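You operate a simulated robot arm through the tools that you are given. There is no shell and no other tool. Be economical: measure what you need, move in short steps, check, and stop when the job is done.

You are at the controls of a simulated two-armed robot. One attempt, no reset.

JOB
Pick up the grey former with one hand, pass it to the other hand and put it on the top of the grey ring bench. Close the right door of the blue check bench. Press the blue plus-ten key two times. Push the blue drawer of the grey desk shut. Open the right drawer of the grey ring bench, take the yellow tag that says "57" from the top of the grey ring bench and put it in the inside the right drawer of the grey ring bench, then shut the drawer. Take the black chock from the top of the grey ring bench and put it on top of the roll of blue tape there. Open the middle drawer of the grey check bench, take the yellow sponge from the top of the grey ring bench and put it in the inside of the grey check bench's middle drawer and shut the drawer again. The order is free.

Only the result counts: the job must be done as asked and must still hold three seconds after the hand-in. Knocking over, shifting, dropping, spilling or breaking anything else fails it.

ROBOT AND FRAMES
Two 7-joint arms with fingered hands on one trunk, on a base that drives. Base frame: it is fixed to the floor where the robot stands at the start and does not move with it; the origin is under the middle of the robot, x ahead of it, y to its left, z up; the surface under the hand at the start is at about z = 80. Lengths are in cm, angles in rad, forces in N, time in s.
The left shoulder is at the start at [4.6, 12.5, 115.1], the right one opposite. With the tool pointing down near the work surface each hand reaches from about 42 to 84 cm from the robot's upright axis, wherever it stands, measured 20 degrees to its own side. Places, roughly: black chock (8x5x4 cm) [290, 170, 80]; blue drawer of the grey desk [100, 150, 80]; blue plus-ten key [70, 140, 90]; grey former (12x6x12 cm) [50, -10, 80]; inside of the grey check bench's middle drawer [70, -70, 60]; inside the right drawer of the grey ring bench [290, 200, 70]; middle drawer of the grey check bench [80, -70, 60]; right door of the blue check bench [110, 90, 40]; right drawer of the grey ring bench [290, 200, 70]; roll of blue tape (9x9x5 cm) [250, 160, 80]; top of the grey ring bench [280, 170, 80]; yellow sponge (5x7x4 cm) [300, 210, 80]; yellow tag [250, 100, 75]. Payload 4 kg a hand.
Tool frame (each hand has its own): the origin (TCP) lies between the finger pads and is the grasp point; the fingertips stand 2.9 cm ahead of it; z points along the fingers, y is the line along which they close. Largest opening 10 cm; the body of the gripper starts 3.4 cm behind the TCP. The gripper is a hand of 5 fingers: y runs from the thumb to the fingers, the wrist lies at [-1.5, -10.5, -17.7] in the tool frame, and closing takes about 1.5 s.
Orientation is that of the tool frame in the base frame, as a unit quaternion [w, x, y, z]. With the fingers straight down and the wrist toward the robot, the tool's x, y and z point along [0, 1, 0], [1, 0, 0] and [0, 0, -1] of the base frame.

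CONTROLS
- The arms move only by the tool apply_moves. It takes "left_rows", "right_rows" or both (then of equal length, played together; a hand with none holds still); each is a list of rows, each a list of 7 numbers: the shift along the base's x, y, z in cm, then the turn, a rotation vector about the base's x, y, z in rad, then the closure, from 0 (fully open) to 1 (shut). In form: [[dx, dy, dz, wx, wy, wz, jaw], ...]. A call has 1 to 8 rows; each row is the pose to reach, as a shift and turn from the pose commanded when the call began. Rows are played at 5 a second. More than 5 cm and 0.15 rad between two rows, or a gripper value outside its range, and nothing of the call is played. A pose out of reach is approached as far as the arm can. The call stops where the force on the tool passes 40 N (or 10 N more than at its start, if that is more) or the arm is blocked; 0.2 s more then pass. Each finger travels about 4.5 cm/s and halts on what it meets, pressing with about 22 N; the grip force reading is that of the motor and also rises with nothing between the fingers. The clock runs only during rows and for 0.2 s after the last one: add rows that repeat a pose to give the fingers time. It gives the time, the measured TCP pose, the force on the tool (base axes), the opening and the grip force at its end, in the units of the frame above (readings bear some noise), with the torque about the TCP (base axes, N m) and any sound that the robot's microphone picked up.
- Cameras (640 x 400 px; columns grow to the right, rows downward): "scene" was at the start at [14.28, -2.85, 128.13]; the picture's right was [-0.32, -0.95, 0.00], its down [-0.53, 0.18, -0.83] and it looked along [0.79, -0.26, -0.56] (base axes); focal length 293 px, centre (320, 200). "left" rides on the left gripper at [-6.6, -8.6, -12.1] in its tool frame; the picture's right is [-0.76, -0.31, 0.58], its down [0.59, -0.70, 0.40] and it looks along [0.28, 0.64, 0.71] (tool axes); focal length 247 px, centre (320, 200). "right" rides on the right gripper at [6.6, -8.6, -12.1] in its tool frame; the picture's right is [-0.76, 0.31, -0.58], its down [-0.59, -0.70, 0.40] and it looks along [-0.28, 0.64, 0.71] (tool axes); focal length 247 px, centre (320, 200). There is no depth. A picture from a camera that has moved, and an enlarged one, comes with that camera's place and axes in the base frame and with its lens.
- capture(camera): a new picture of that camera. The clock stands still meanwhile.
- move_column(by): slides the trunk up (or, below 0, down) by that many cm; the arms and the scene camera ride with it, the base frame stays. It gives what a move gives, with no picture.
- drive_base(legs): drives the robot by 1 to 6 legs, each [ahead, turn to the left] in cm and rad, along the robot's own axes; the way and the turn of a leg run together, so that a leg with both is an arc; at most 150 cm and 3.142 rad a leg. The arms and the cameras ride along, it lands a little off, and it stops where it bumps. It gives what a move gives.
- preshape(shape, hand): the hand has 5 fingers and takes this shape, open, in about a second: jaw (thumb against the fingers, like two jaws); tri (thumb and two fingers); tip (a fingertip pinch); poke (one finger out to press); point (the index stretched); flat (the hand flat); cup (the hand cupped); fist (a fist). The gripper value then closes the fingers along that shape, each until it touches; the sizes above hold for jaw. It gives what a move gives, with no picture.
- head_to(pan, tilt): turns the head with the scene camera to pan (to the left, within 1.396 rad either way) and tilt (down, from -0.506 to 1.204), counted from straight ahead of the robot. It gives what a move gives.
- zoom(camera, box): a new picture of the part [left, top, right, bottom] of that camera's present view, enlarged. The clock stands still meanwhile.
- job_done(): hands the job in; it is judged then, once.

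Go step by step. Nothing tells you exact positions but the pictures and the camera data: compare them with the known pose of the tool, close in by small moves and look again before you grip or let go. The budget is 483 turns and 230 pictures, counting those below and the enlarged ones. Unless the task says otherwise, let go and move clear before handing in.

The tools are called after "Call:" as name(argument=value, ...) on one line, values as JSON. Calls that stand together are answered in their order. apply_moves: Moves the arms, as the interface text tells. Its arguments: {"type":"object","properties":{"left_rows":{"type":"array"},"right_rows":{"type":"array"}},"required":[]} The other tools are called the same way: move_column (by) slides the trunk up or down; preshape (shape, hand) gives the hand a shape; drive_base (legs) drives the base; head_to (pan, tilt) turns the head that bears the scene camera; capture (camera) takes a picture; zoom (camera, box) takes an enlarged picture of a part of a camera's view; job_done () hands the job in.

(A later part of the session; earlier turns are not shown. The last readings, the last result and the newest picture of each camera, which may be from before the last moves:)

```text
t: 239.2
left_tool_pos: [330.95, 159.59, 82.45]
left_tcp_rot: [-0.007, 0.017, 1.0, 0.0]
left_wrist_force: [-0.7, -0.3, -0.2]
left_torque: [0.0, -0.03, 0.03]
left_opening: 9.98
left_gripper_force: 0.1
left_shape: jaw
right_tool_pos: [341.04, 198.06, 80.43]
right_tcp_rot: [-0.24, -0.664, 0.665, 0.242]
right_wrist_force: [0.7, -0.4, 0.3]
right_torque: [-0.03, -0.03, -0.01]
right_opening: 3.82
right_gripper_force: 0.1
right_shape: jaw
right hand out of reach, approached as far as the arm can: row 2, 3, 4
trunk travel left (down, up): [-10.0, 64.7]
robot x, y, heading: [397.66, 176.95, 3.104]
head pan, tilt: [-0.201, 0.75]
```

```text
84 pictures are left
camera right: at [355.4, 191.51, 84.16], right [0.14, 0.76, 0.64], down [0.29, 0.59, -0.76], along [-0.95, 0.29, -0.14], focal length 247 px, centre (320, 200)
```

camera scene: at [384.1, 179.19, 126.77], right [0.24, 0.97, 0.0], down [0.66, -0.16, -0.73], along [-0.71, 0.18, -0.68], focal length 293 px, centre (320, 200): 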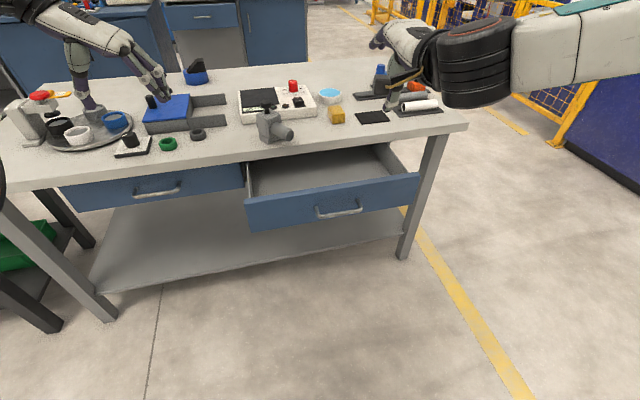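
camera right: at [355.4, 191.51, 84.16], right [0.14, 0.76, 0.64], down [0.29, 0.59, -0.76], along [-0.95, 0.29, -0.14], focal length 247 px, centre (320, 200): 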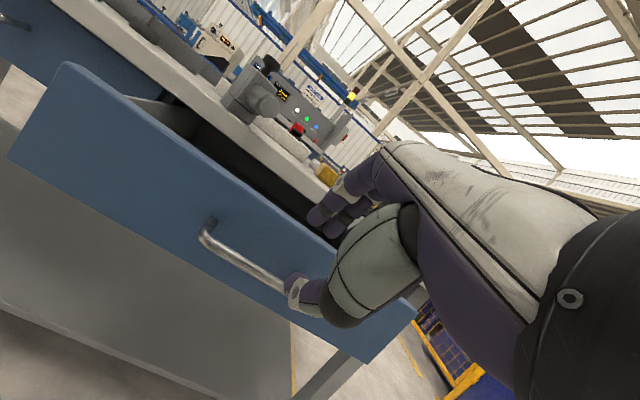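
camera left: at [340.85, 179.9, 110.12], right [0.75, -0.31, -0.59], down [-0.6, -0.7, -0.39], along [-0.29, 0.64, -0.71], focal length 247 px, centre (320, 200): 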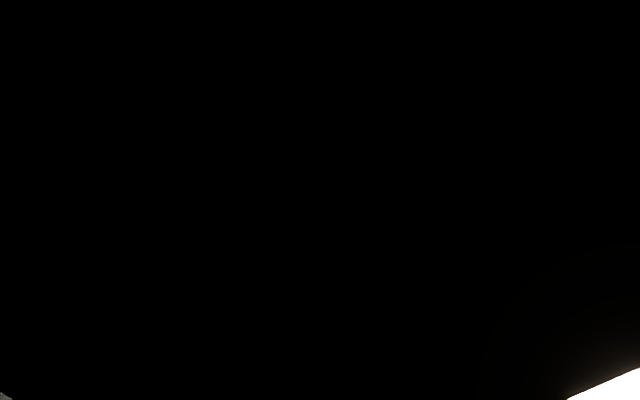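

The view matches my earlier approach. I'll slide in the same way and grip.

Call:
apply_moves(right_rows=[[-1.3, 0, -1.8, 0, 0, 0, 0.62], [-2.8, 0, -3.6, 0, 0, 0, 0.62], [-4.3, 0, -5.4, 0, 0, 0, 0.62], [-5.5, 0, -7, 0, 0, 0, 0.62], [-6.2, 0, -7.9, 0, 0, 0, 0.62], [-6.2, 0, -7.9, 0, 0, 0, 1], [-6.2, 0, -7.9, 0, 0, 0, 1], [-6.2, 0, -7.9, 0, 0, 0, 1]])

Call:
capture(camera="right")

```text
t: 241.0
left_tool_pos: [331.05, 159.47, 82.67]
left_tcp_rot: [-0.007, 0.018, 1.0, 0.0]
left_wrist_force: [1.1, 0.6, 0.3]
left_torque: [-0.02, -0.02, -0.01]
left_opening: 9.95
left_gripper_force: 0.0
left_shape: jaw
right_tool_pos: [334.87, 198.08, 72.6]
right_tcp_rot: [0.24, 0.665, -0.665, -0.242]
right_wrist_force: [1.3, -0.2, 1.4]
right_torque: [0.05, 0.06, 0.05]
right_opening: 0.51
right_gripper_force: 17.3
right_shape: jaw
trunk travel left (down, up): [-10.0, 64.7]
robot x, y, heading: [397.75, 176.77, 3.099]
head pan, tilt: [-0.201, 0.75]
```

```text
83 pictures are left
camera right: at [349.21, 191.5, 76.3], right [0.14, 0.76, 0.64], down [0.28, 0.59, -0.76], along [-0.95, 0.29, -0.13], focal length 247 px, centre (320, 200)
```

right: 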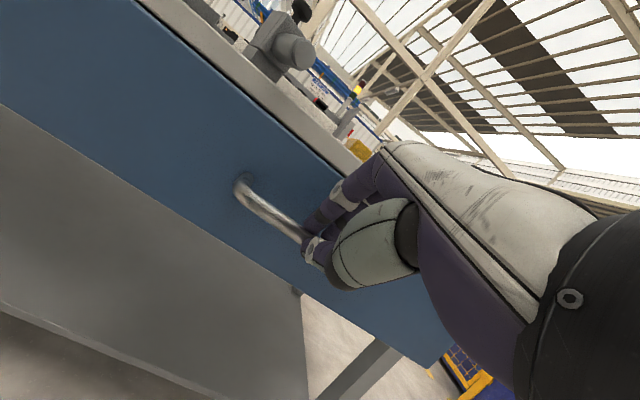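

Gripped again. Now I'll push the drawer in.

Call:
apply_moves(right_rows=[[-2.5, 0, 0, 0, 0, 0, 1], [-5, 0, 0, 0, 0, 0, 1], [-7.5, 0, 0, 0, 0, 0, 1], [-10, 0, 0, 0, 0, 0, 1], [-12.5, 0, 0, 0, 0, 0, 1], [-15, 0, 0, 0, 0, 0, 1], [-17, 0, 0, 0, 0, 0, 1], [-18.5, 0, 0, 0, 0, 0, 1]])

Call:
apply_moves(right_rows=[[-0.7, 0, 0, 0, 0, 0, 1], [-1.4, 0, 0, 0, 0, 0, 1], [-2, 0, 0, 0, 0, 0, 1]])

Call:
capture(camera="scene")

```text
t: 242.8
left_tool_pos: [331.12, 159.5, 82.6]
left_tcp_rot: [-0.008, 0.018, 1.0, -0.001]
left_wrist_force: [-0.2, -0.4, 0.2]
left_torque: [0.05, 0.02, -0.01]
left_opening: 9.97
left_gripper_force: 0.1
left_shape: jaw
right_tool_pos: [316.28, 198.06, 72.69]
right_tcp_rot: [-0.241, -0.664, 0.665, 0.242]
right_wrist_force: [-3.6, 2.3, 10.3]
right_torque: [0.07, 0.37, -0.04]
right_opening: 0.44
right_gripper_force: 22.3
right_shape: jaw
trunk travel left (down, up): [-10.0, 64.7]
robot x, y, heading: [397.51, 176.73, 3.099]
head pan, tilt: [-0.201, 0.75]
```

```text
t: 243.6
left_tool_pos: [331.23, 159.55, 82.77]
left_tcp_rot: [-0.008, 0.017, 1.0, 0.0]
left_wrist_force: [0.1, -0.3, 0.4]
left_torque: [0.04, 0.01, 0.02]
left_opening: 9.98
left_gripper_force: 0.1
left_shape: jaw
right_tool_pos: [314.48, 198.07, 72.83]
right_tcp_rot: [-0.242, -0.663, 0.665, 0.244]
right_wrist_force: [9.1, 3.0, 16.6]
right_torque: [0.47, 0.13, -0.27]
right_opening: 0.41
right_gripper_force: 22.0
right_shape: jaw
trunk travel left (down, up): [-10.0, 64.7]
robot x, y, heading: [398.05, 176.54, 3.096]
head pan, tilt: [-0.201, 0.75]
```

```text
82 pictures are left
camera scene: at [375.52, 179.56, 100.87], right [0.24, 0.97, 0.0], down [0.66, -0.16, -0.73], along [-0.71, 0.18, -0.68], focal length 293 px, centre (320, 200)
```

scene: 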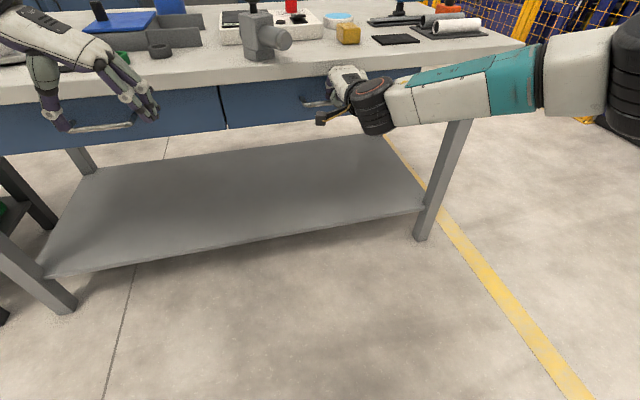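

The drawer is shut flush. I'll open the hand and back off along the finger direction.

Call:
apply_moves(right_rows=[[0.3, 0, 0, 0, 0, 0, 0.8], [0.3, 0, 0, 0, 0, 0, 0.6], [0.3, 0, 0, 0, 0, 0, 0.58], [1.6, 0, 1.5, 0, 0, 0, 0.58], [2.9, 0, 3, 0, 0, 0, 0.58], [5, 0, 5.5, 0, 0, 0, 0.58], [7.5, 0, 8, 0, 0, 0, 0.5], [10, 0, 11, 0, 0, 0, 0.3]])

Call:
capture(camera="scene")

```text
t: 245.4
left_tool_pos: [331.13, 159.6, 82.53]
left_tcp_rot: [-0.007, 0.018, 1.0, -0.001]
left_wrist_force: [-0.4, 0.2, -0.2]
left_torque: [0.0, 0.03, -0.01]
left_opening: 9.97
left_gripper_force: 0.0
left_shape: jaw
right_tool_pos: [324.38, 197.86, 83.53]
right_tcp_rot: [-0.239, -0.663, 0.667, 0.242]
right_wrist_force: [0.2, -0.3, -0.2]
right_torque: [0.01, 0.04, -0.02]
right_opening: 6.98
right_gripper_force: 0.1
right_shape: jaw
trunk travel left (down, up): [-10.0, 64.7]
robot x, y, heading: [397.87, 176.84, 3.097]
head pan, tilt: [-0.201, 0.75]
```

```text
81 pictures are left
camera scene: at [375.32, 179.57, 100.81], right [0.24, 0.97, 0.0], down [0.66, -0.16, -0.73], along [-0.71, 0.18, -0.68], focal length 293 px, centre (320, 200)
```

scene: 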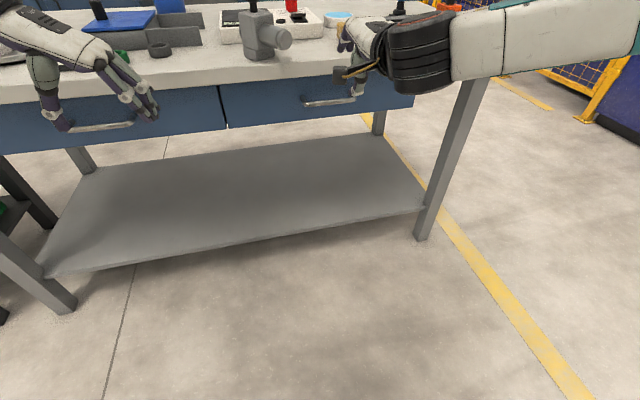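

The drawer is closed. Next is the sponge: I'll raise the trunk, drive closer, and bring the right hand back to vertical.

Call:
move_column(by=25)

Call:
drive_base(legs=[[24, 0.04]])

Call:
apply_moves(right_rows=[[0, 1, 0, 0, -0.14, 0, 0], [0, 2, 0, 0, -0.28, 0, 0], [0, 4, 0, 0, -0.42, 0, 0], [0, 6, 0, 0, -0.56, 0, 0], [0, 8, 0, 0, -0.698, 0, 0]])

Call:
capture(camera="right")

Call:
capture(camera="scene")

```text
t: 248.0
left_tool_pos: [331.02, 159.51, 107.5]
left_tcp_rot: [-0.008, 0.017, 1.0, -0.001]
left_wrist_force: [0.0, 0.3, 0.1]
left_torque: [0.02, -0.03, -0.04]
left_opening: 9.99
left_gripper_force: 0.0
left_shape: jaw
right_tool_pos: [324.32, 197.97, 108.43]
right_tcp_rot: [-0.24, -0.664, 0.666, 0.242]
right_wrist_force: [-0.1, -0.2, -0.3]
right_torque: [0.02, 0.02, -0.02]
right_opening: 6.97
right_gripper_force: 0.1
right_shape: jaw
trunk travel left (down, up): [-35.0, 39.7]
robot x, y, heading: [397.65, 177.01, 3.102]
head pan, tilt: [-0.201, 0.75]
```

```text
t: 249.8
left_tool_pos: [308.07, 157.48, 107.75]
left_tcp_rot: [-0.007, -0.001, 1.0, -0.001]
left_wrist_force: [-0.4, 1.0, -0.1]
left_torque: [0.02, -0.02, -0.03]
left_opening: 9.99
left_gripper_force: 0.1
left_shape: jaw
right_tool_pos: [299.88, 195.63, 108.44]
right_tcp_rot: [0.246, 0.678, -0.652, -0.236]
right_wrist_force: [0.0, -0.4, 0.4]
right_torque: [-0.01, 0.0, 0.01]
right_opening: 6.99
right_gripper_force: 0.1
right_shape: jaw
trunk travel left (down, up): [-35.0, 39.7]
robot x, y, heading: [374.19, 177.51, 3.142]
head pan, tilt: [-0.201, 0.75]
```

```text
t: 251.0
left_tool_pos: [307.94, 157.56, 107.58]
left_tcp_rot: [-0.006, -0.001, 1.0, -0.001]
left_wrist_force: [-0.2, 0.2, 0.3]
left_torque: [-0.01, -0.01, 0.02]
left_opening: 10.01
left_gripper_force: 0.1
left_shape: jaw
right_tool_pos: [299.99, 203.81, 108.26]
right_tcp_rot: [0.007, 0.717, -0.697, 0.011]
right_wrist_force: [-0.4, -0.1, 0.5]
right_torque: [-0.02, -0.05, 0.03]
right_opening: 9.98
right_gripper_force: 0.2
right_shape: jaw
trunk travel left (down, up): [-35.0, 39.7]
robot x, y, heading: [374.22, 177.35, 3.135]
head pan, tilt: [-0.201, 0.75]
```

```text
80 pictures are left
camera right: at [308.7, 197.77, 120.6], right [-0.33, 0.76, 0.56], down [0.69, 0.6, -0.41], along [-0.65, 0.25, -0.72], focal length 247 px, centre (320, 200)
```

right: 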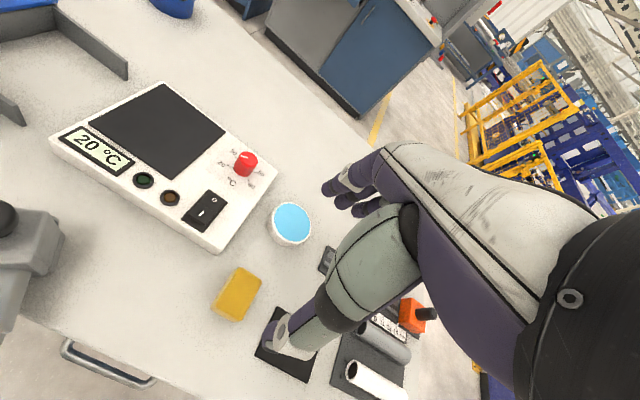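

```text
79 pictures are left
camera scene: at [360.27, 179.24, 126.76], right [0.2, 0.98, 0.0], down [0.67, -0.14, -0.73], along [-0.72, 0.15, -0.68], focal length 293 px, centre (320, 200)
```

scene: 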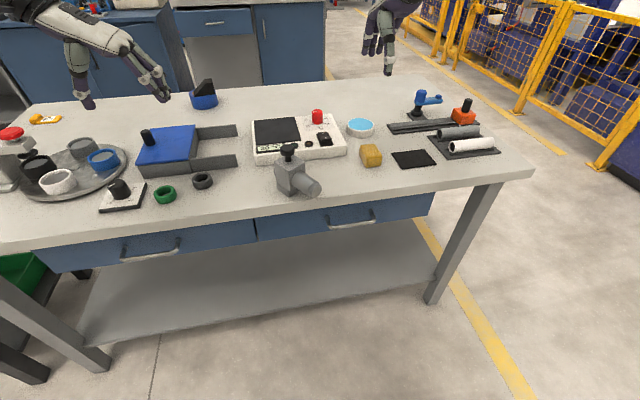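

The sponge is centred near [298.9, 205.7], long side along x. I'll lower the right hand over it.

Call:
apply_moves(right_rows=[[-0.5, 1, -4.5, 0, 0, 0, 0], [-1, 2.2, -9, 0, 0, 0, 0], [-1, 2.2, -13.5, 0, 0, 0, 0], [-1, 2.2, -18, 0, 0, 0, 0], [-1, 2.2, -21, 0, 0, 0, 0]])

Call:
capture(camera="right")

```text
t: 252.2
left_tool_pos: [307.94, 157.45, 107.44]
left_tcp_rot: [-0.007, -0.001, 1.0, -0.002]
left_wrist_force: [0.6, -0.2, -0.1]
left_torque: [0.04, -0.01, 0.02]
left_opening: 10.0
left_gripper_force: 0.2
left_shape: jaw
right_tool_pos: [302.77, 206.65, 89.27]
right_tcp_rot: [0.008, 0.717, -0.697, 0.008]
right_wrist_force: [-0.2, 1.1, 0.0]
right_torque: [0.01, 0.01, 0.01]
right_opening: 9.98
right_gripper_force: 0.2
right_shape: jaw
right hand out of reach, approached as far as the arm can: row 2, 3, 4, 5
trunk travel left (down, up): [-35.0, 39.7]
robot x, y, heading: [374.07, 177.45, 3.137]
head pan, tilt: [-0.201, 0.75]
```

```text
78 pictures are left
camera right: at [311.62, 200.66, 101.63], right [-0.33, 0.76, 0.56], down [0.69, 0.6, -0.41], along [-0.65, 0.25, -0.72], focal length 247 px, centre (320, 200)
```

right: 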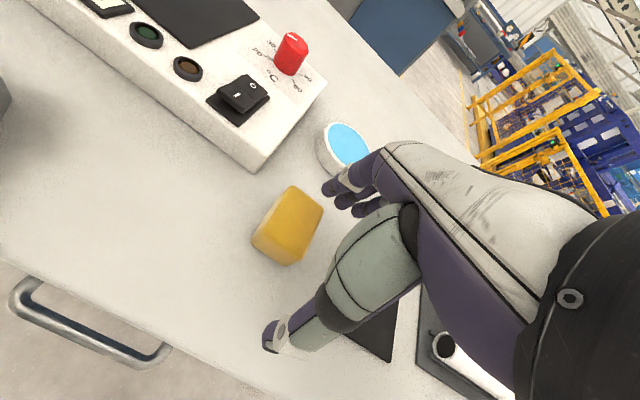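

The arm stops short here, so I'll roll forward 5 cm and lower from there.

Call:
drive_base(legs=[[6, 0]])

Call:
apply_moves(right_rows=[[1, -0.2, -1, 0, 0, 0, 0], [1.7, -0.3, -3, 0, 0, 0, 0], [1.7, -0.3, -4.5, 0, 0, 0, 0], [1.7, -0.3, -5.5, 0, 0, 0, 0]])

Call:
capture(camera="right")

```text
t: 253.2
left_tool_pos: [302.12, 157.38, 107.65]
left_tcp_rot: [-0.007, -0.003, 1.0, -0.001]
left_wrist_force: [-1.2, 0.0, -0.2]
left_torque: [0.04, -0.02, 0.06]
left_opening: 9.99
left_gripper_force: 0.1
left_shape: jaw
right_tool_pos: [296.95, 206.52, 89.57]
right_tcp_rot: [0.008, 0.718, -0.696, 0.008]
right_wrist_force: [-0.1, -0.2, -0.1]
right_torque: [0.0, 0.02, -0.01]
right_opening: 10.0
right_gripper_force: 0.0
right_shape: jaw
trunk travel left (down, up): [-35.0, 39.7]
robot x, y, heading: [368.01, 177.62, 3.139]
head pan, tilt: [-0.201, 0.75]
```

```text
t: 254.2
left_tool_pos: [302.06, 157.45, 107.6]
left_tcp_rot: [-0.007, -0.003, 1.0, -0.001]
left_wrist_force: [-0.7, 0.5, -0.4]
left_torque: [-0.02, 0.02, 0.0]
left_opening: 9.96
left_gripper_force: 0.2
left_shape: jaw
right_tool_pos: [299.82, 206.66, 84.98]
right_tcp_rot: [0.008, 0.718, -0.696, 0.008]
right_wrist_force: [-0.6, -0.2, 0.4]
right_torque: [-0.01, -0.03, -0.02]
right_opening: 9.96
right_gripper_force: 0.0
right_shape: jaw
right hand out of reach, approached as far as the arm can: row 3, 4
trunk travel left (down, up): [-35.0, 39.7]
robot x, y, heading: [367.9, 177.71, 3.137]
head pan, tilt: [-0.201, 0.75]
```

```text
77 pictures are left
camera right: at [308.6, 200.69, 97.23], right [-0.33, 0.76, 0.56], down [0.69, 0.6, -0.41], along [-0.65, 0.25, -0.72], focal length 247 px, centre (320, 200)
```

right: 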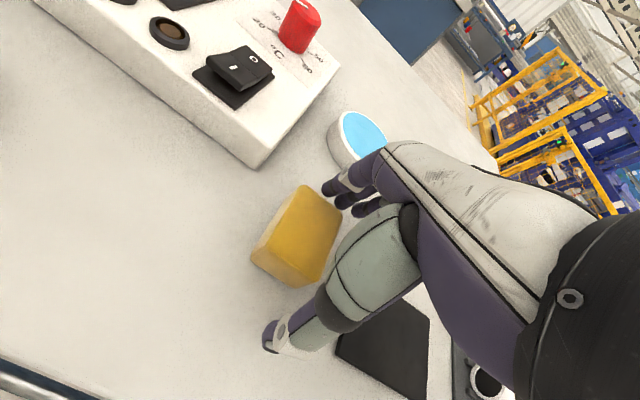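

The sponge is between thumb and fingers, but the arm won't go lower, so I'll drop the trunk 1.8 cm and close.

Call:
move_column(by=-1.8)

Call:
apply_moves(right_rows=[[0, 0, 0, 0, 0, 0, 0.2], [0, 0, 0, 0, 0, 0, 0.4], [0, 0, 0, 0, 0, 0, 0.6], [0, 0, 0, 0, 0, 0, 0.8], [0, 0, 0, 0, 0, 0, 1], [0, 0, 0, 0, 0, 0, 1], [0, 0, 0, 0, 0, 0, 1]])

Call:
capture(camera="right")

```text
t: 254.8
left_tool_pos: [302.13, 157.41, 105.75]
left_tcp_rot: [-0.008, -0.003, 1.0, 0.0]
left_wrist_force: [-0.6, 0.4, 0.2]
left_torque: [-0.02, -0.01, 0.0]
left_opening: 9.97
left_gripper_force: 0.0
left_shape: jaw
right_tool_pos: [299.87, 206.53, 83.22]
right_tcp_rot: [0.007, 0.718, -0.696, 0.009]
right_wrist_force: [-0.1, -0.1, 0.7]
right_torque: [0.03, 0.02, 0.02]
right_opening: 9.98
right_gripper_force: 0.0
right_shape: jaw
trunk travel left (down, up): [-33.2, 41.5]
robot x, y, heading: [368.07, 177.94, 3.139]
head pan, tilt: [-0.201, 0.75]
```

```text
t: 256.4
left_tool_pos: [302.18, 157.45, 105.72]
left_tcp_rot: [-0.007, -0.002, 1.0, -0.001]
left_wrist_force: [-0.6, 0.5, 0.2]
left_torque: [0.01, -0.02, 0.0]
left_opening: 9.97
left_gripper_force: 0.1
left_shape: jaw
right_tool_pos: [299.87, 206.59, 83.2]
right_tcp_rot: [0.008, 0.717, -0.697, 0.009]
right_wrist_force: [0.5, 0.9, -0.1]
right_torque: [0.04, -0.03, 0.0]
right_opening: 6.06
right_gripper_force: 22.9
right_shape: jaw
trunk travel left (down, up): [-33.2, 41.5]
robot x, y, heading: [367.87, 177.36, 3.136]
head pan, tilt: [-0.201, 0.75]
```

```text
76 pictures are left
camera right: at [308.65, 200.61, 95.37], right [-0.33, 0.76, 0.56], down [0.69, 0.6, -0.41], along [-0.65, 0.25, -0.72], focal length 247 px, centre (320, 200)
```

right: 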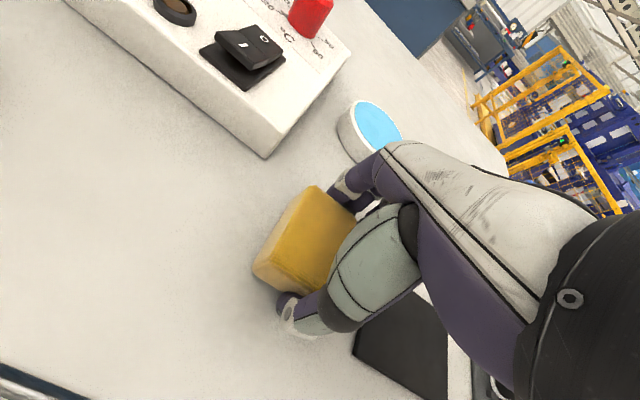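

Gripped at 6 cm. I'll lift with the trunk first, then the arm.

Call:
move_column(by=12)

Call:
apply_moves(right_rows=[[1, 0, 4, 0, 0, 0, 1], [2, 0, 8, 0, 0, 0, 1], [2, 0, 12, 0, 0, 0, 1]])

Call:
capture(camera="scene")

```text
t: 257.9
left_tool_pos: [302.22, 157.53, 117.74]
left_tcp_rot: [-0.007, -0.003, 1.0, -0.001]
left_wrist_force: [-0.7, -0.7, -0.4]
left_torque: [0.02, -0.01, -0.02]
left_opening: 10.0
left_gripper_force: 0.0
left_shape: jaw
right_tool_pos: [299.89, 206.57, 98.37]
right_tcp_rot: [0.025, 0.718, -0.696, -0.009]
right_wrist_force: [0.0, 0.9, -0.2]
right_torque: [0.03, 0.0, -0.02]
right_opening: 6.09
right_gripper_force: 21.7
right_shape: jaw
trunk travel left (down, up): [-45.2, 29.5]
robot x, y, heading: [368.59, 177.41, 3.139]
head pan, tilt: [-0.201, 0.75]
```

```text
t: 258.7
left_tool_pos: [302.14, 157.58, 117.63]
left_tcp_rot: [-0.007, -0.003, 1.0, -0.001]
left_wrist_force: [0.1, 0.0, 0.4]
left_torque: [0.01, 0.03, 0.03]
left_opening: 9.98
left_gripper_force: 0.1
left_shape: jaw
right_tool_pos: [301.81, 206.5, 110.5]
right_tcp_rot: [0.026, 0.717, -0.696, -0.01]
right_wrist_force: [-0.3, -0.3, -0.2]
right_torque: [-0.01, -0.01, 0.02]
right_opening: 6.07
right_gripper_force: 22.3
right_shape: jaw
trunk travel left (down, up): [-45.2, 29.5]
robot x, y, heading: [368.27, 177.61, 3.135]
head pan, tilt: [-0.201, 0.75]
```

```text
75 pictures are left
camera scene: at [356.29, 179.19, 137.13], right [0.2, 0.98, 0.0], down [0.67, -0.14, -0.73], along [-0.72, 0.15, -0.68], focal length 293 px, centre (320, 200)
```

scene: 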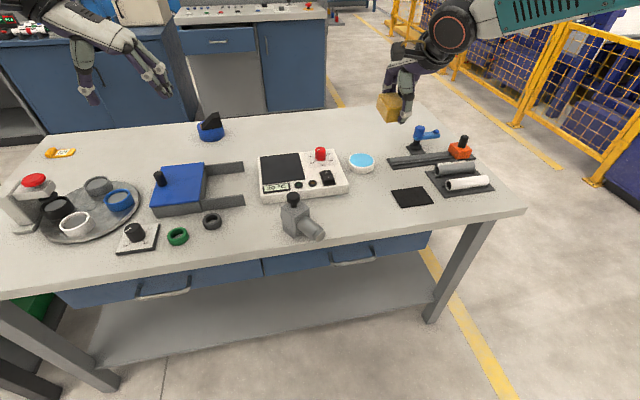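

The sponge is held, and the ring bench work is done. Now I'll drive around the bench's +y end into the aisle before the grey desk.

Call:
drive_base(legs=[[-27, 0], [0, -1.565], [132, 0], [0, 1.57], [110, 0]])

Call:
head_to(pan=0.5, tilt=0.4)

Call:
capture(camera="scene")

```text
t: 279.8
left_tool_pos: [215.77, 286.49, 117.81]
left_tcp_rot: [-0.007, -0.01, 1.0, -0.001]
left_wrist_force: [0.0, -0.4, 0.5]
left_torque: [-0.03, -0.04, 0.02]
left_opening: 9.97
left_gripper_force: 0.0
left_shape: jaw
right_tool_pos: [214.66, 335.57, 110.55]
right_tcp_rot: [0.025, 0.723, -0.69, -0.01]
right_wrist_force: [0.1, -0.5, -0.1]
right_torque: [-0.02, 0.01, -0.01]
right_opening: 6.06
right_gripper_force: 22.0
right_shape: jaw
trunk travel left (down, up): [-45.2, 29.5]
robot x, y, heading: [281.71, 307.73, -3.125]
head pan, tilt: [-0.201, 0.75]
```

```text
t: 280.9
left_tool_pos: [216.1, 286.49, 117.67]
left_tcp_rot: [-0.006, -0.011, 1.0, -0.001]
left_wrist_force: [0.4, -0.3, -0.1]
left_torque: [0.01, 0.01, 0.01]
left_opening: 10.0
left_gripper_force: 0.0
left_shape: jaw
right_tool_pos: [214.71, 335.62, 110.53]
right_tcp_rot: [0.027, 0.723, -0.69, -0.01]
right_wrist_force: [0.2, 0.1, -0.8]
right_torque: [-0.01, 0.01, -0.01]
right_opening: 6.06
right_gripper_force: 23.0
right_shape: jaw
trunk travel left (down, up): [-45.2, 29.5]
robot x, y, heading: [281.99, 307.46, -3.128]
head pan, tilt: [0.499, 0.4]
```

```text
74 pictures are left
camera scene: at [269.77, 303.14, 140.23], right [-0.49, 0.87, 0.0], down [0.34, 0.19, -0.92], along [-0.8, -0.45, -0.39], focal length 293 px, centre (320, 200)
```

scene: 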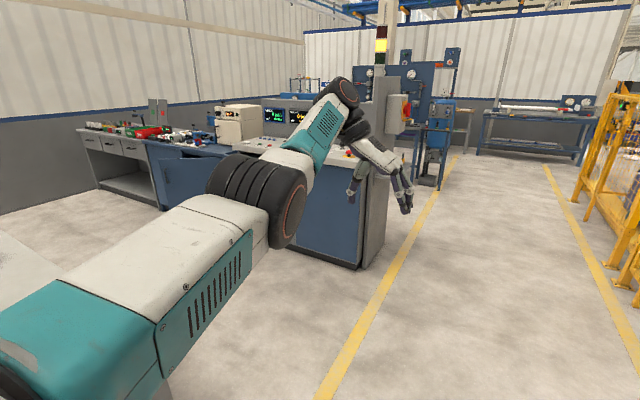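

The desk's near corner is at about [87, 238]. I'll go on to x≈170, turn down the aisle to y≈178, and face the desk.

Call:
drive_base(legs=[[112, 0], [0, 1.56], [128, 0], [0, -1.57]])

Call:
head_to(pan=0.25, tilt=0.5)

Call:
capture(camera="scene")

```text
t: 300.5
left_tool_pos: [108.47, 153.39, 117.73]
left_tcp_rot: [-0.007, -0.025, 1.0, -0.001]
left_wrist_force: [-0.8, 0.6, 0.1]
left_torque: [0.0, 0.03, 0.01]
left_opening: 10.0
left_gripper_force: 0.2
left_shape: jaw
right_tool_pos: [105.96, 202.49, 110.5]
right_tcp_rot: [0.026, 0.733, -0.68, -0.009]
right_wrist_force: [0.2, -0.2, 0.1]
right_torque: [0.01, 0.02, -0.01]
right_opening: 6.04
right_gripper_force: 22.6
right_shape: jaw
trunk travel left (down, up): [-45.2, 29.5]
robot x, y, heading: [173.82, 176.03, -3.096]
head pan, tilt: [0.499, 0.4]
```

```text
t: 301.2
left_tool_pos: [108.59, 153.37, 117.75]
left_tcp_rot: [-0.007, -0.025, 1.0, -0.001]
left_wrist_force: [1.2, -1.4, 1.1]
left_torque: [0.0, -0.01, -0.01]
left_opening: 9.97
left_gripper_force: 0.0
left_shape: jaw
right_tool_pos: [106.04, 202.4, 110.46]
right_tcp_rot: [0.026, 0.732, -0.681, -0.009]
right_wrist_force: [-0.7, -1.2, 0.5]
right_torque: [0.01, 0.04, 0.01]
right_opening: 6.02
right_gripper_force: 22.2
right_shape: jaw
trunk travel left (down, up): [-45.2, 29.5]
robot x, y, heading: [173.4, 176.47, -3.1]
head pan, tilt: [0.25, 0.499]
```

```text
73 pictures are left
camera scene: at [161.1, 173.55, 139.32], right [-0.29, 0.96, 0.0], down [0.46, 0.14, -0.88], along [-0.84, -0.25, -0.48], focal length 293 px, centre (320, 200)
```

scene: 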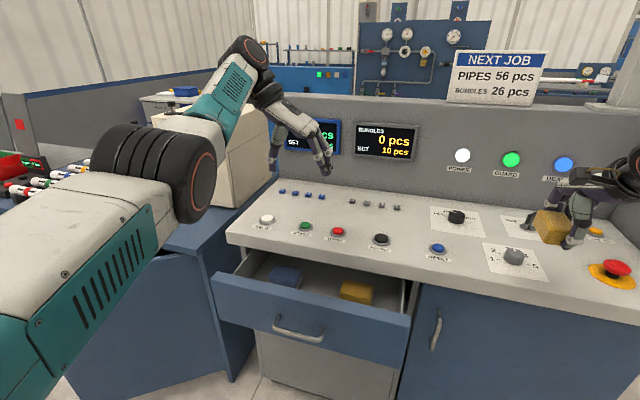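

I see the open blue drawer and two rows of small keys. Zooming in on the key labels.

Call:
zoom(camera="scene", box=[260, 160, 420, 260])

```text
4.00 times, centred on (340, 210) of scene
camera zoom: at [161.1, 173.55, 139.32], right [-0.29, 0.96, 0.0], down [0.46, 0.14, -0.88], along [-0.84, -0.25, -0.48], focal length 1172 px, centre (240, 160)
```

zoom: 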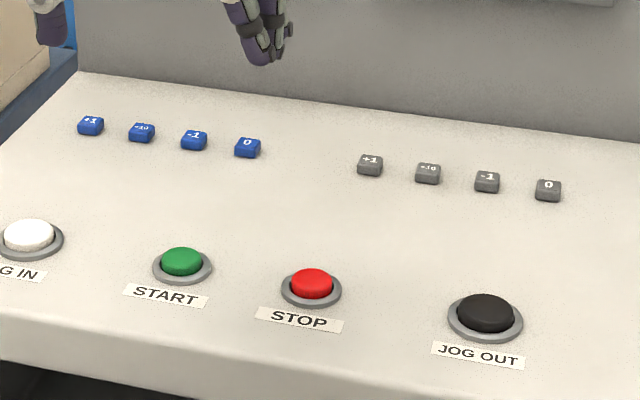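

The second blue key in the row reads "+10". I'll shut the drawer first, since I'm placed well for its handle near [114, 154, 73]; turning the left hand to the overhand pose and pulling the right hand back.

Call:
apply_moves(left_rows=[[1.5, 0, 0, 0.045, 0.0456, 0.1207, 0], [3, 0, 0, 0.09, 0.0912, 0.2413, 0], [4.5, 0, 0, 0.135, 0.1368, 0.362, 0], [6, 0, 0, 0.18, 0.1823, 0.4827, 0], [7.5, 0, 0, 0.225, 0.2279, 0.6033, 0], [9, 0, 0, 0.27, 0.2735, 0.724, 0], [10.5, 0, 0, 0.315, 0.3191, 0.8447, 0], [12, 0, 0, 0.36, 0.3647, 0.9653, 0]], right_rows=[[2, 0, 0, 0, 0, 0, 1], [4, 0, 0, 0, 0, 0, 1], [6, 0, 0, 0, 0, 0, 1], [8, 0, 0, 0, 0, 0, 1], [10, 0, 0, 0, 0, 0, 1], [12, 0, 0, 0, 0, 0, 1], [14, 0, 0, 0, 0, 0, 1], [15, 0, 0, 0, 0, 0, 1]])

Call:
apply_moves(left_rows=[[1, 0, 0, 0.045, 0.0456, 0.1207, 0.3], [2, 0, 0, 0.09, 0.0912, 0.2413, 0.6], [3, 0, 0, 0.135, 0.1368, 0.362, 0.62], [4, 0, 0, 0.18, 0.1823, 0.4827, 0.62]])

```text
t: 303.0
left_tool_pos: [120.63, 153.23, 117.73]
left_tcp_rot: [-0.176, -0.482, 0.841, 0.173]
left_wrist_force: [-0.7, -0.7, -0.1]
left_torque: [0.01, 0.0, 0.02]
left_opening: 9.97
left_gripper_force: 0.1
left_shape: jaw
right_tool_pos: [121.05, 202.59, 110.72]
right_tcp_rot: [0.025, 0.733, -0.68, -0.01]
right_wrist_force: [0.2, 0.0, -0.3]
right_torque: [0.02, -0.02, -0.02]
right_opening: 6.02
right_gripper_force: 22.5
right_shape: jaw
trunk travel left (down, up): [-45.2, 29.5]
robot x, y, heading: [173.65, 176.32, -3.104]
head pan, tilt: [0.25, 0.499]
```

```text
t: 304.0
left_tool_pos: [124.47, 153.51, 117.8]
left_tcp_rot: [0.244, 0.665, -0.663, -0.242]
left_wrist_force: [-0.6, -0.9, 0.3]
left_torque: [-0.01, 0.0, 0.01]
left_opening: 3.86
left_gripper_force: 0.2
left_shape: jaw
right_tool_pos: [121.02, 202.61, 110.74]
right_tcp_rot: [0.027, 0.732, -0.68, -0.01]
right_wrist_force: [0.4, 0.3, -0.7]
right_torque: [0.02, 0.0, 0.02]
right_opening: 6.03
right_gripper_force: 22.2
right_shape: jaw
trunk travel left (down, up): [-45.2, 29.5]
robot x, y, heading: [173.34, 176.71, -3.101]
head pan, tilt: [0.25, 0.499]
```

Now I'll lower the trunk 35 cm; the hands stay in front of the desk.

Call:
move_column(by=-35)

Call:
capture(camera="left")

Call:
capture(camera="scene")

```text
t: 306.9
left_tool_pos: [120.82, 153.1, 77.04]
left_tcp_rot: [-0.183, -0.682, 0.683, 0.186]
left_wrist_force: [-0.2, 3.0, 20.2]
left_torque: [-0.69, 0.68, 0.13]
left_opening: 4.2
left_gripper_force: 0.0
left_shape: jaw
right_tool_pos: [121.11, 202.43, 78.15]
right_tcp_rot: [0.024, 0.733, -0.68, -0.008]
right_wrist_force: [0.5, -0.4, -0.5]
right_torque: [-0.01, 0.02, -0.01]
right_opening: 6.03
right_gripper_force: 22.8
right_shape: jaw
trunk travel left (down, up): [-13.1, 61.6]
robot x, y, heading: [173.51, 176.7, -3.102]
head pan, tilt: [0.25, 0.499]
stopped: the force on the tool passed its limit at 48 N (the readings are from after the stop); the commanded pose is now the measured one
```

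```text
71 pictures are left
camera left: at [134.32, 159.75, 83.14], right [-0.03, 0.76, -0.65], down [0.41, -0.59, -0.7], along [-0.91, -0.28, -0.29], focal length 247 px, centre (320, 200)
```

left: 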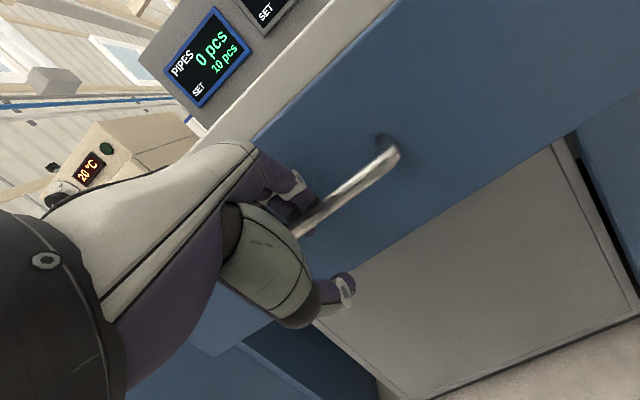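

```text
70 pictures are left
camera scene: at [152.01, 173.25, 106.29], right [-0.29, 0.96, 0.0], down [0.46, 0.14, -0.88], along [-0.84, -0.25, -0.48], focal length 293 px, centre (320, 200)
```

scene: 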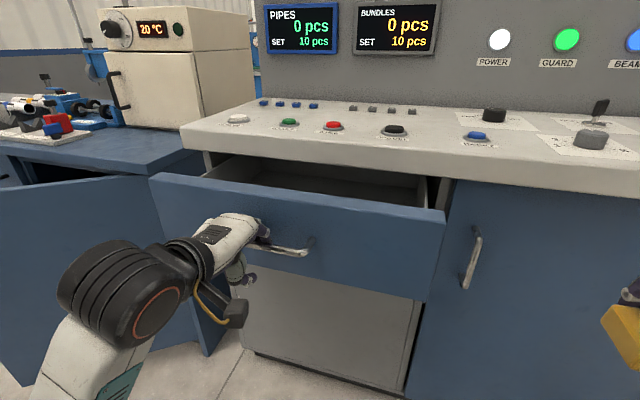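

The descent ended with the bar lying right between the fingers (above) and thumb (below), pressing lightly. I'll close on it.

Call:
apply_moves(left_rows=[[0, 0, 0.3, 0, 0, 0, 0.7], [0, 0, 0.4, 0, 0, 0, 0.85], [0, 0, 0.4, 0, 0, 0, 1], [0, 0, 0.4, 0, 0, 0, 1], [0, 0, 0.4, 0, 0, 0, 1]])

Call:
capture(camera="left")

```text
t: 308.1
left_tool_pos: [120.42, 153.23, 76.86]
left_tcp_rot: [-0.176, -0.684, 0.685, 0.18]
left_wrist_force: [-1.6, 10.8, 0.2]
left_torque: [-0.52, 0.14, -0.08]
left_opening: 1.21
left_gripper_force: 22.1
left_shape: jaw
left hand out of reach, approached as far as the arm can: row 1, 2, 3, 4, 5
right_tool_pos: [120.92, 202.38, 78.08]
right_tcp_rot: [0.024, 0.733, -0.68, -0.007]
right_wrist_force: [-0.4, -0.4, 0.1]
right_torque: [-0.02, -0.02, 0.03]
right_opening: 6.02
right_gripper_force: 21.7
right_shape: jaw
trunk travel left (down, up): [-13.1, 61.6]
robot x, y, heading: [173.67, 176.39, -3.096]
head pan, tilt: [0.25, 0.499]
```

```text
69 pictures are left
camera left: at [133.85, 159.68, 83.11], right [-0.01, 0.76, -0.65], down [0.42, -0.59, -0.69], along [-0.91, -0.28, -0.31], focal length 247 px, centre (320, 200)
```

left: 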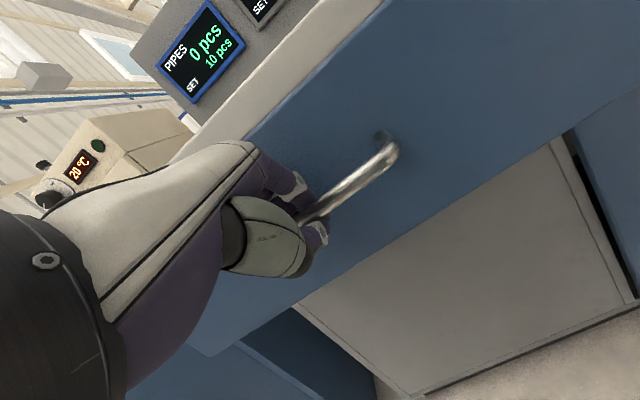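

The bar is gripped. I'll push the drawer in.

Call:
apply_moves(left_rows=[[-1.5, 0, 0, 0, 0, 0, 1], [-3, 0, 0, 0, 0, 0, 1], [-4.5, 0, 0, 0, 0, 0, 1], [-6, 0, 0, 0, 0, 0, 1], [-7.5, 0, 0, 0, 0, 0, 1], [-9, 0, 0, 0, 0, 0, 1], [-10.5, 0, 0, 0, 0, 0, 1], [-12, 0, 0, 0, 0, 0, 1]])

Call:
capture(camera="scene")

```text
t: 309.9
left_tool_pos: [108.35, 153.17, 76.89]
left_tcp_rot: [-0.178, -0.684, 0.684, 0.182]
left_wrist_force: [-0.7, 11.2, -5.3]
left_torque: [-0.47, 0.02, -0.19]
left_opening: 1.1
left_gripper_force: 21.8
left_shape: jaw
right_tool_pos: [120.84, 202.43, 77.99]
right_tcp_rot: [0.023, 0.733, -0.68, -0.006]
right_wrist_force: [0.1, 0.4, -0.6]
right_torque: [0.01, 0.0, -0.04]
right_opening: 6.03
right_gripper_force: 21.8
right_shape: jaw
trunk travel left (down, up): [-13.1, 61.6]
robot x, y, heading: [173.8, 176.17, -3.1]
head pan, tilt: [0.25, 0.499]
```

```text
68 pictures are left
camera scene: at [151.84, 173.27, 106.26], right [-0.29, 0.96, 0.0], down [0.46, 0.14, -0.88], along [-0.84, -0.25, -0.48], focal length 293 px, centre (320, 200)
```

scene: 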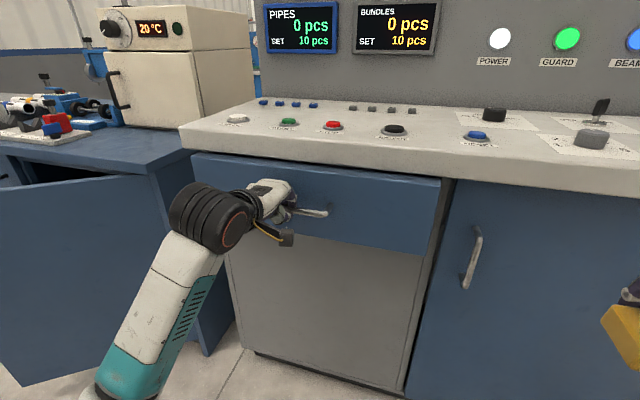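

Nearly shut. I'll push on until it stops.

Call:
apply_moves(left_rows=[[-1, 0, 0, 0, 0, 0, 1], [-2, 0, 0, 0, 0, 0, 1], [-3, 0, 0, 0, 0, 0, 1], [-4, 0, 0, 0, 0, 0, 1], [-5, 0, 0, 0, 0, 0, 1]])

Call:
capture(camera="scene")

```text
t: 311.1
left_tool_pos: [103.49, 153.29, 76.81]
left_tcp_rot: [0.178, 0.684, -0.684, -0.181]
left_wrist_force: [-3.5, 8.3, -4.6]
left_torque: [-0.38, -0.03, -0.1]
left_opening: 1.11
left_gripper_force: 22.2
left_shape: jaw
right_tool_pos: [120.88, 202.52, 78.09]
right_tcp_rot: [0.023, 0.732, -0.68, -0.007]
right_wrist_force: [-0.1, 0.0, -0.3]
right_torque: [0.0, -0.01, 0.02]
right_opening: 6.04
right_gripper_force: 22.3
right_shape: jaw
trunk travel left (down, up): [-13.1, 61.6]
robot x, y, heading: [173.69, 176.2, -3.096]
head pan, tilt: [0.25, 0.499]
```

```text
67 pictures are left
camera scene: at [151.81, 173.24, 106.25], right [-0.29, 0.96, 0.0], down [0.46, 0.14, -0.88], along [-0.84, -0.25, -0.48], focal length 293 px, centre (320, 200)
```

scene: 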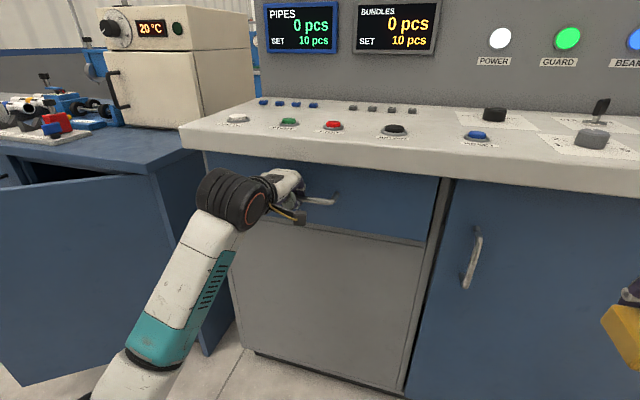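

Call:
apply_moves(left_rows=[[-0.8, 0, 0, 0, 0, 0, 1], [-1.6, 0, 0, 0, 0, 0, 1], [-2.4, 0, 0, 0, 0, 0, 1], [-3.2, 0, 0, 0, 0, 0, 1]])

Call:
capture(camera="scene")

```text
t: 311.9
left_tool_pos: [101.62, 153.32, 77.14]
left_tcp_rot: [-0.177, -0.683, 0.685, 0.182]
left_wrist_force: [34.1, 4.9, 0.9]
left_torque: [-0.41, 0.34, 0.05]
left_opening: 1.16
left_gripper_force: 22.4
left_shape: jaw
right_tool_pos: [120.98, 202.47, 78.25]
right_tcp_rot: [0.025, 0.733, -0.68, -0.008]
right_wrist_force: [-0.3, 0.2, -0.9]
right_torque: [-0.02, -0.01, 0.01]
right_opening: 6.03
right_gripper_force: 21.8
right_shape: jaw
trunk travel left (down, up): [-13.1, 61.6]
robot x, y, heading: [173.75, 176.44, -3.098]
head pan, tilt: [0.25, 0.499]
stopped in row 4 (left hand): the force on the tool passed its limit at 44 N (the readings are from after the stop); the commanded pose is now the measured one
```

```text
66 pictures are left
camera scene: at [152.17, 173.21, 106.35], right [-0.29, 0.96, 0.0], down [0.46, 0.14, -0.88], along [-0.84, -0.25, -0.48], focal length 293 px, centre (320, 200)
```

scene: 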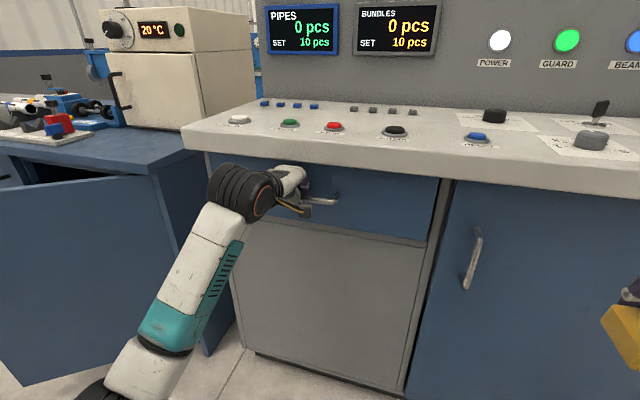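

The drawer is fully shut. I'll open the fingers slightly and withdraw upward and back.

Call:
apply_moves(left_rows=[[0.3, 0, 0, 0, 0, 0, 0.85], [0.3, 0, 0, 0, 0, 0, 0.7], [0.3, 0, 0, 0, 0, 0, 0.62], [1.1, 0, 1.5, 0, 0, 0, 0.62], [1.9, 0, 3, 0, 0, 0, 0.62], [3.5, 0, 4.5, 0, 0, 0, 0.62], [6, 0, 6, 0, 0, 0, 0.62], [10, 0, 8, 0, 0, 0, 0.62]])

Call:
capture(camera="scene")

```text
t: 313.7
left_tool_pos: [111.36, 153.19, 84.91]
left_tcp_rot: [0.178, 0.685, -0.683, -0.182]
left_wrist_force: [0.4, -1.1, -0.4]
left_torque: [0.0, 0.01, 0.05]
left_opening: 3.77
left_gripper_force: 0.0
left_shape: jaw
right_tool_pos: [120.94, 202.32, 78.22]
right_tcp_rot: [0.023, 0.733, -0.68, -0.007]
right_wrist_force: [0.5, 0.6, -0.1]
right_torque: [0.01, 0.02, -0.02]
right_opening: 6.02
right_gripper_force: 22.0
right_shape: jaw
trunk travel left (down, up): [-13.1, 61.6]
robot x, y, heading: [173.65, 176.29, -3.097]
head pan, tilt: [0.25, 0.499]
```

```text
65 pictures are left
camera scene: at [151.88, 173.18, 106.27], right [-0.29, 0.96, 0.0], down [0.46, 0.14, -0.88], along [-0.84, -0.25, -0.48], focal length 293 px, centre (320, 200)
```

scene: 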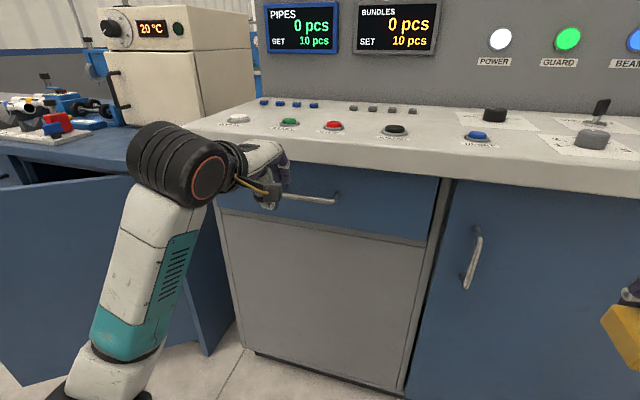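

The drawer stays shut. By triangulation the blue +10 key is at about [73.6, 138.2, 90.7]. I'll raise the trunk, straighten the left hand to vertical, shape it to poke, and drive closer.

Call:
move_column(by=30)

Call:
apply_moves(left_rows=[[2, 0, 0, 0, -0.13, 0, 0.5], [4, 0, 0, 0, -0.26, 0, 0.3], [5, 0, 0, 0, -0.39, 0, 0.1], [5, 0, 0, 0, -0.51, 0, 0]])

Call:
preshape(shape="poke", hand="left")

Call:
drive_base(legs=[[12, 0.45], [12, -0.45]])

Call:
capture(camera="scene")

Call:
capture(camera="left")

```text
t: 316.7
left_tool_pos: [111.39, 153.16, 114.94]
left_tcp_rot: [-0.176, -0.684, 0.684, 0.181]
left_wrist_force: [0.0, 0.2, 0.3]
left_torque: [-0.01, 0.0, 0.0]
left_opening: 3.77
left_gripper_force: 0.0
left_shape: jaw
right_tool_pos: [120.88, 202.37, 108.15]
right_tcp_rot: [0.023, 0.733, -0.68, -0.007]
right_wrist_force: [0.5, -1.0, 0.1]
right_torque: [-0.02, 0.02, 0.04]
right_opening: 6.05
right_gripper_force: 22.1
right_shape: jaw
trunk travel left (down, up): [-43.1, 31.6]
robot x, y, heading: [173.6, 176.39, -3.099]
head pan, tilt: [0.25, 0.499]
```

```text
t: 317.7
left_tool_pos: [116.29, 153.19, 114.94]
left_tcp_rot: [-0.001, 0.708, -0.707, -0.003]
left_wrist_force: [0.5, -0.2, -0.4]
left_torque: [0.02, -0.01, 0.02]
left_opening: 10.0
left_gripper_force: 0.1
left_shape: jaw
right_tool_pos: [120.96, 202.4, 108.12]
right_tcp_rot: [0.023, 0.733, -0.679, -0.007]
right_wrist_force: [0.7, -0.5, 0.3]
right_torque: [0.0, -0.03, -0.02]
right_opening: 6.01
right_gripper_force: 22.3
right_shape: jaw
trunk travel left (down, up): [-43.1, 31.6]
robot x, y, heading: [173.43, 176.04, -3.1]
head pan, tilt: [0.25, 0.499]
```

```text
t: 318.6
left_tool_pos: [116.32, 153.13, 114.87]
left_tcp_rot: [0.0, 0.708, -0.706, -0.003]
left_wrist_force: [-0.5, 0.5, -0.7]
left_torque: [0.0, -0.06, 0.0]
left_opening: 0.0
left_gripper_force: 0.1
left_shape: poke
right_tool_pos: [120.79, 202.37, 108.05]
right_tcp_rot: [0.023, 0.733, -0.68, -0.007]
right_wrist_force: [0.4, 0.0, 0.1]
right_torque: [-0.02, 0.0, 0.0]
right_opening: 6.03
right_gripper_force: 21.7
right_shape: jaw
trunk travel left (down, up): [-43.1, 31.6]
robot x, y, heading: [173.45, 176.6, -3.102]
head pan, tilt: [0.25, 0.499]
```

```text
t: 321.7
left_tool_pos: [93.4, 146.78, 114.94]
left_tcp_rot: [-0.001, 0.709, -0.706, -0.002]
left_wrist_force: [-0.5, 0.3, -0.7]
left_torque: [0.01, 0.02, 0.01]
left_opening: 0.01
left_gripper_force: 0.0
left_shape: poke
right_tool_pos: [97.89, 195.92, 108.14]
right_tcp_rot: [0.023, 0.734, -0.678, -0.007]
right_wrist_force: [-0.6, 0.5, -0.3]
right_torque: [-0.02, 0.02, -0.01]
right_opening: 6.02
right_gripper_force: 22.3
right_shape: jaw
trunk travel left (down, up): [-43.1, 31.6]
robot x, y, heading: [150.71, 170.12, -3.099]
head pan, tilt: [0.25, 0.499]
```

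```text
64 pictures are left
camera scene: at [137.97, 167.23, 137.18], right [-0.29, 0.96, 0.0], down [0.46, 0.14, -0.88], along [-0.84, -0.25, -0.48], focal length 293 px, centre (320, 200)
```

scene: 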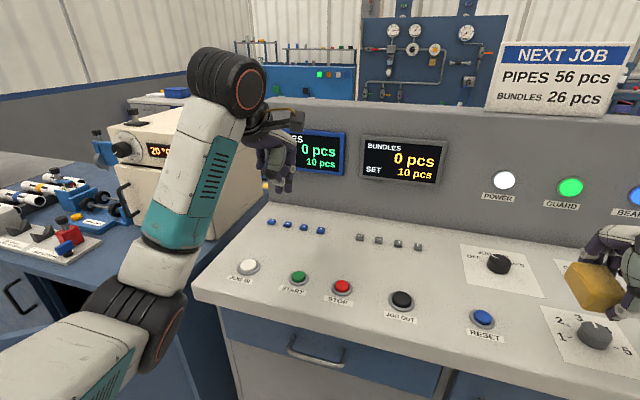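

```text
63 pictures are left
camera left: at [102.11, 153.25, 126.93], right [0.3, 0.76, -0.57], down [0.71, -0.58, -0.4], along [-0.64, -0.28, -0.71], focal length 247 px, centre (320, 200)
```

left: 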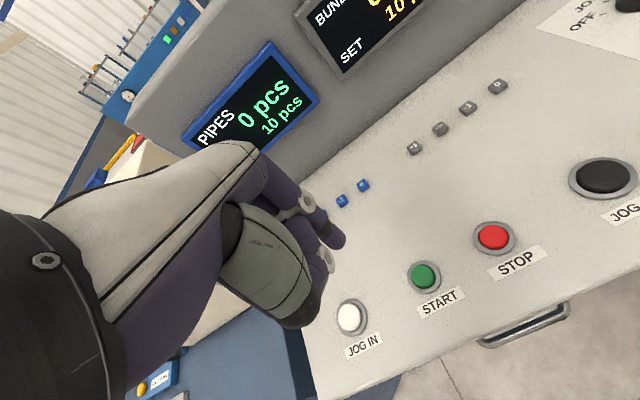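

In the poke shape the fingertip sits about 2.6 cm below the TCP, on its axis. I'll roll 6 cm closer and bring the tip above the +10 key.

Call:
drive_base(legs=[[6, 0]])

Call:
apply_moves(left_rows=[[-3, -2, -2, 0, 0, 0, 0], [-6, -4, -5, 0, 0, 0, 0], [-9, -6, -8, 0, 0, 0, 0], [-11.5, -7.5, -11, 0, 0, 0, 0], [-13.5, -8.5, -14.5, 0, 0, 0, 0], [-13.7, -8.5, -17, 0, 0, 0, 0]])

Call:
zoom(camera="scene", box=[220, 160, 380, 260])

Call:
capture(camera="left")

```text
t: 322.6
left_tool_pos: [88.48, 146.35, 115.21]
left_tcp_rot: [0.001, 0.71, -0.704, -0.004]
left_wrist_force: [0.8, 0.3, 0.1]
left_torque: [-0.03, 0.1, 0.01]
left_opening: 0.0
left_gripper_force: 0.0
left_shape: poke
right_tool_pos: [92.89, 195.66, 108.27]
right_tcp_rot: [0.024, 0.735, -0.678, -0.008]
right_wrist_force: [1.5, -0.2, -0.8]
right_torque: [0.04, 0.08, 0.0]
right_opening: 6.03
right_gripper_force: 22.5
right_shape: jaw
trunk travel left (down, up): [-43.1, 31.6]
robot x, y, heading: [145.39, 169.9, -3.101]
head pan, tilt: [0.25, 0.499]
```

```text
t: 324.0
left_tool_pos: [74.44, 138.08, 97.97]
left_tcp_rot: [-0.001, 0.709, -0.705, -0.003]
left_wrist_force: [0.3, 0.5, 0.1]
left_torque: [-0.02, -0.01, -0.02]
left_opening: 0.0
left_gripper_force: 0.1
left_shape: poke
right_tool_pos: [92.55, 195.64, 108.06]
right_tcp_rot: [0.024, 0.734, -0.678, -0.007]
right_wrist_force: [-0.2, -1.1, 0.0]
right_torque: [0.0, 0.0, -0.01]
right_opening: 6.04
right_gripper_force: 21.9
right_shape: jaw
trunk travel left (down, up): [-43.1, 31.6]
robot x, y, heading: [145.18, 169.95, -3.095]
head pan, tilt: [0.25, 0.499]
```

```text
4.00 times, centred on (300, 210) of scene
camera zoom: at [132.56, 166.92, 137.18], right [-0.29, 0.96, 0.0], down [0.46, 0.14, -0.88], along [-0.84, -0.25, -0.48], focal length 1172 px, centre (400, 160)
```

zoom: 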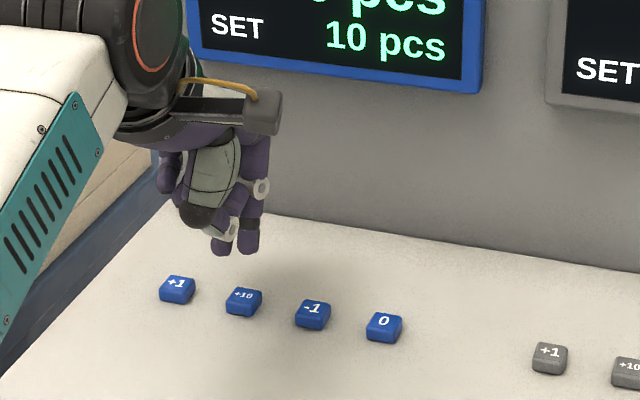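

```text
61 pictures are left
camera left: at [82.94, 144.62, 109.99], right [0.3, 0.76, -0.57], down [0.7, -0.58, -0.4], along [-0.64, -0.28, -0.71], focal length 247 px, centre (320, 200)
```

left: 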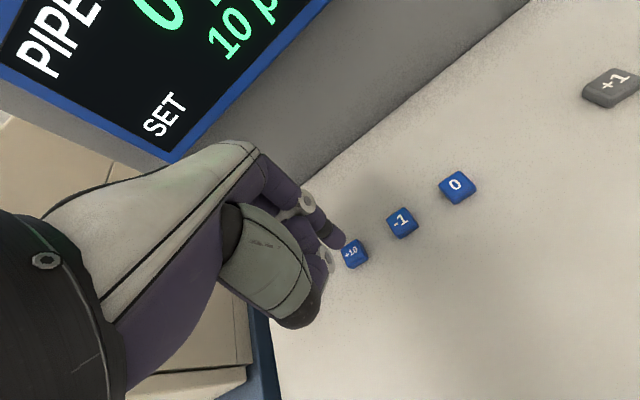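

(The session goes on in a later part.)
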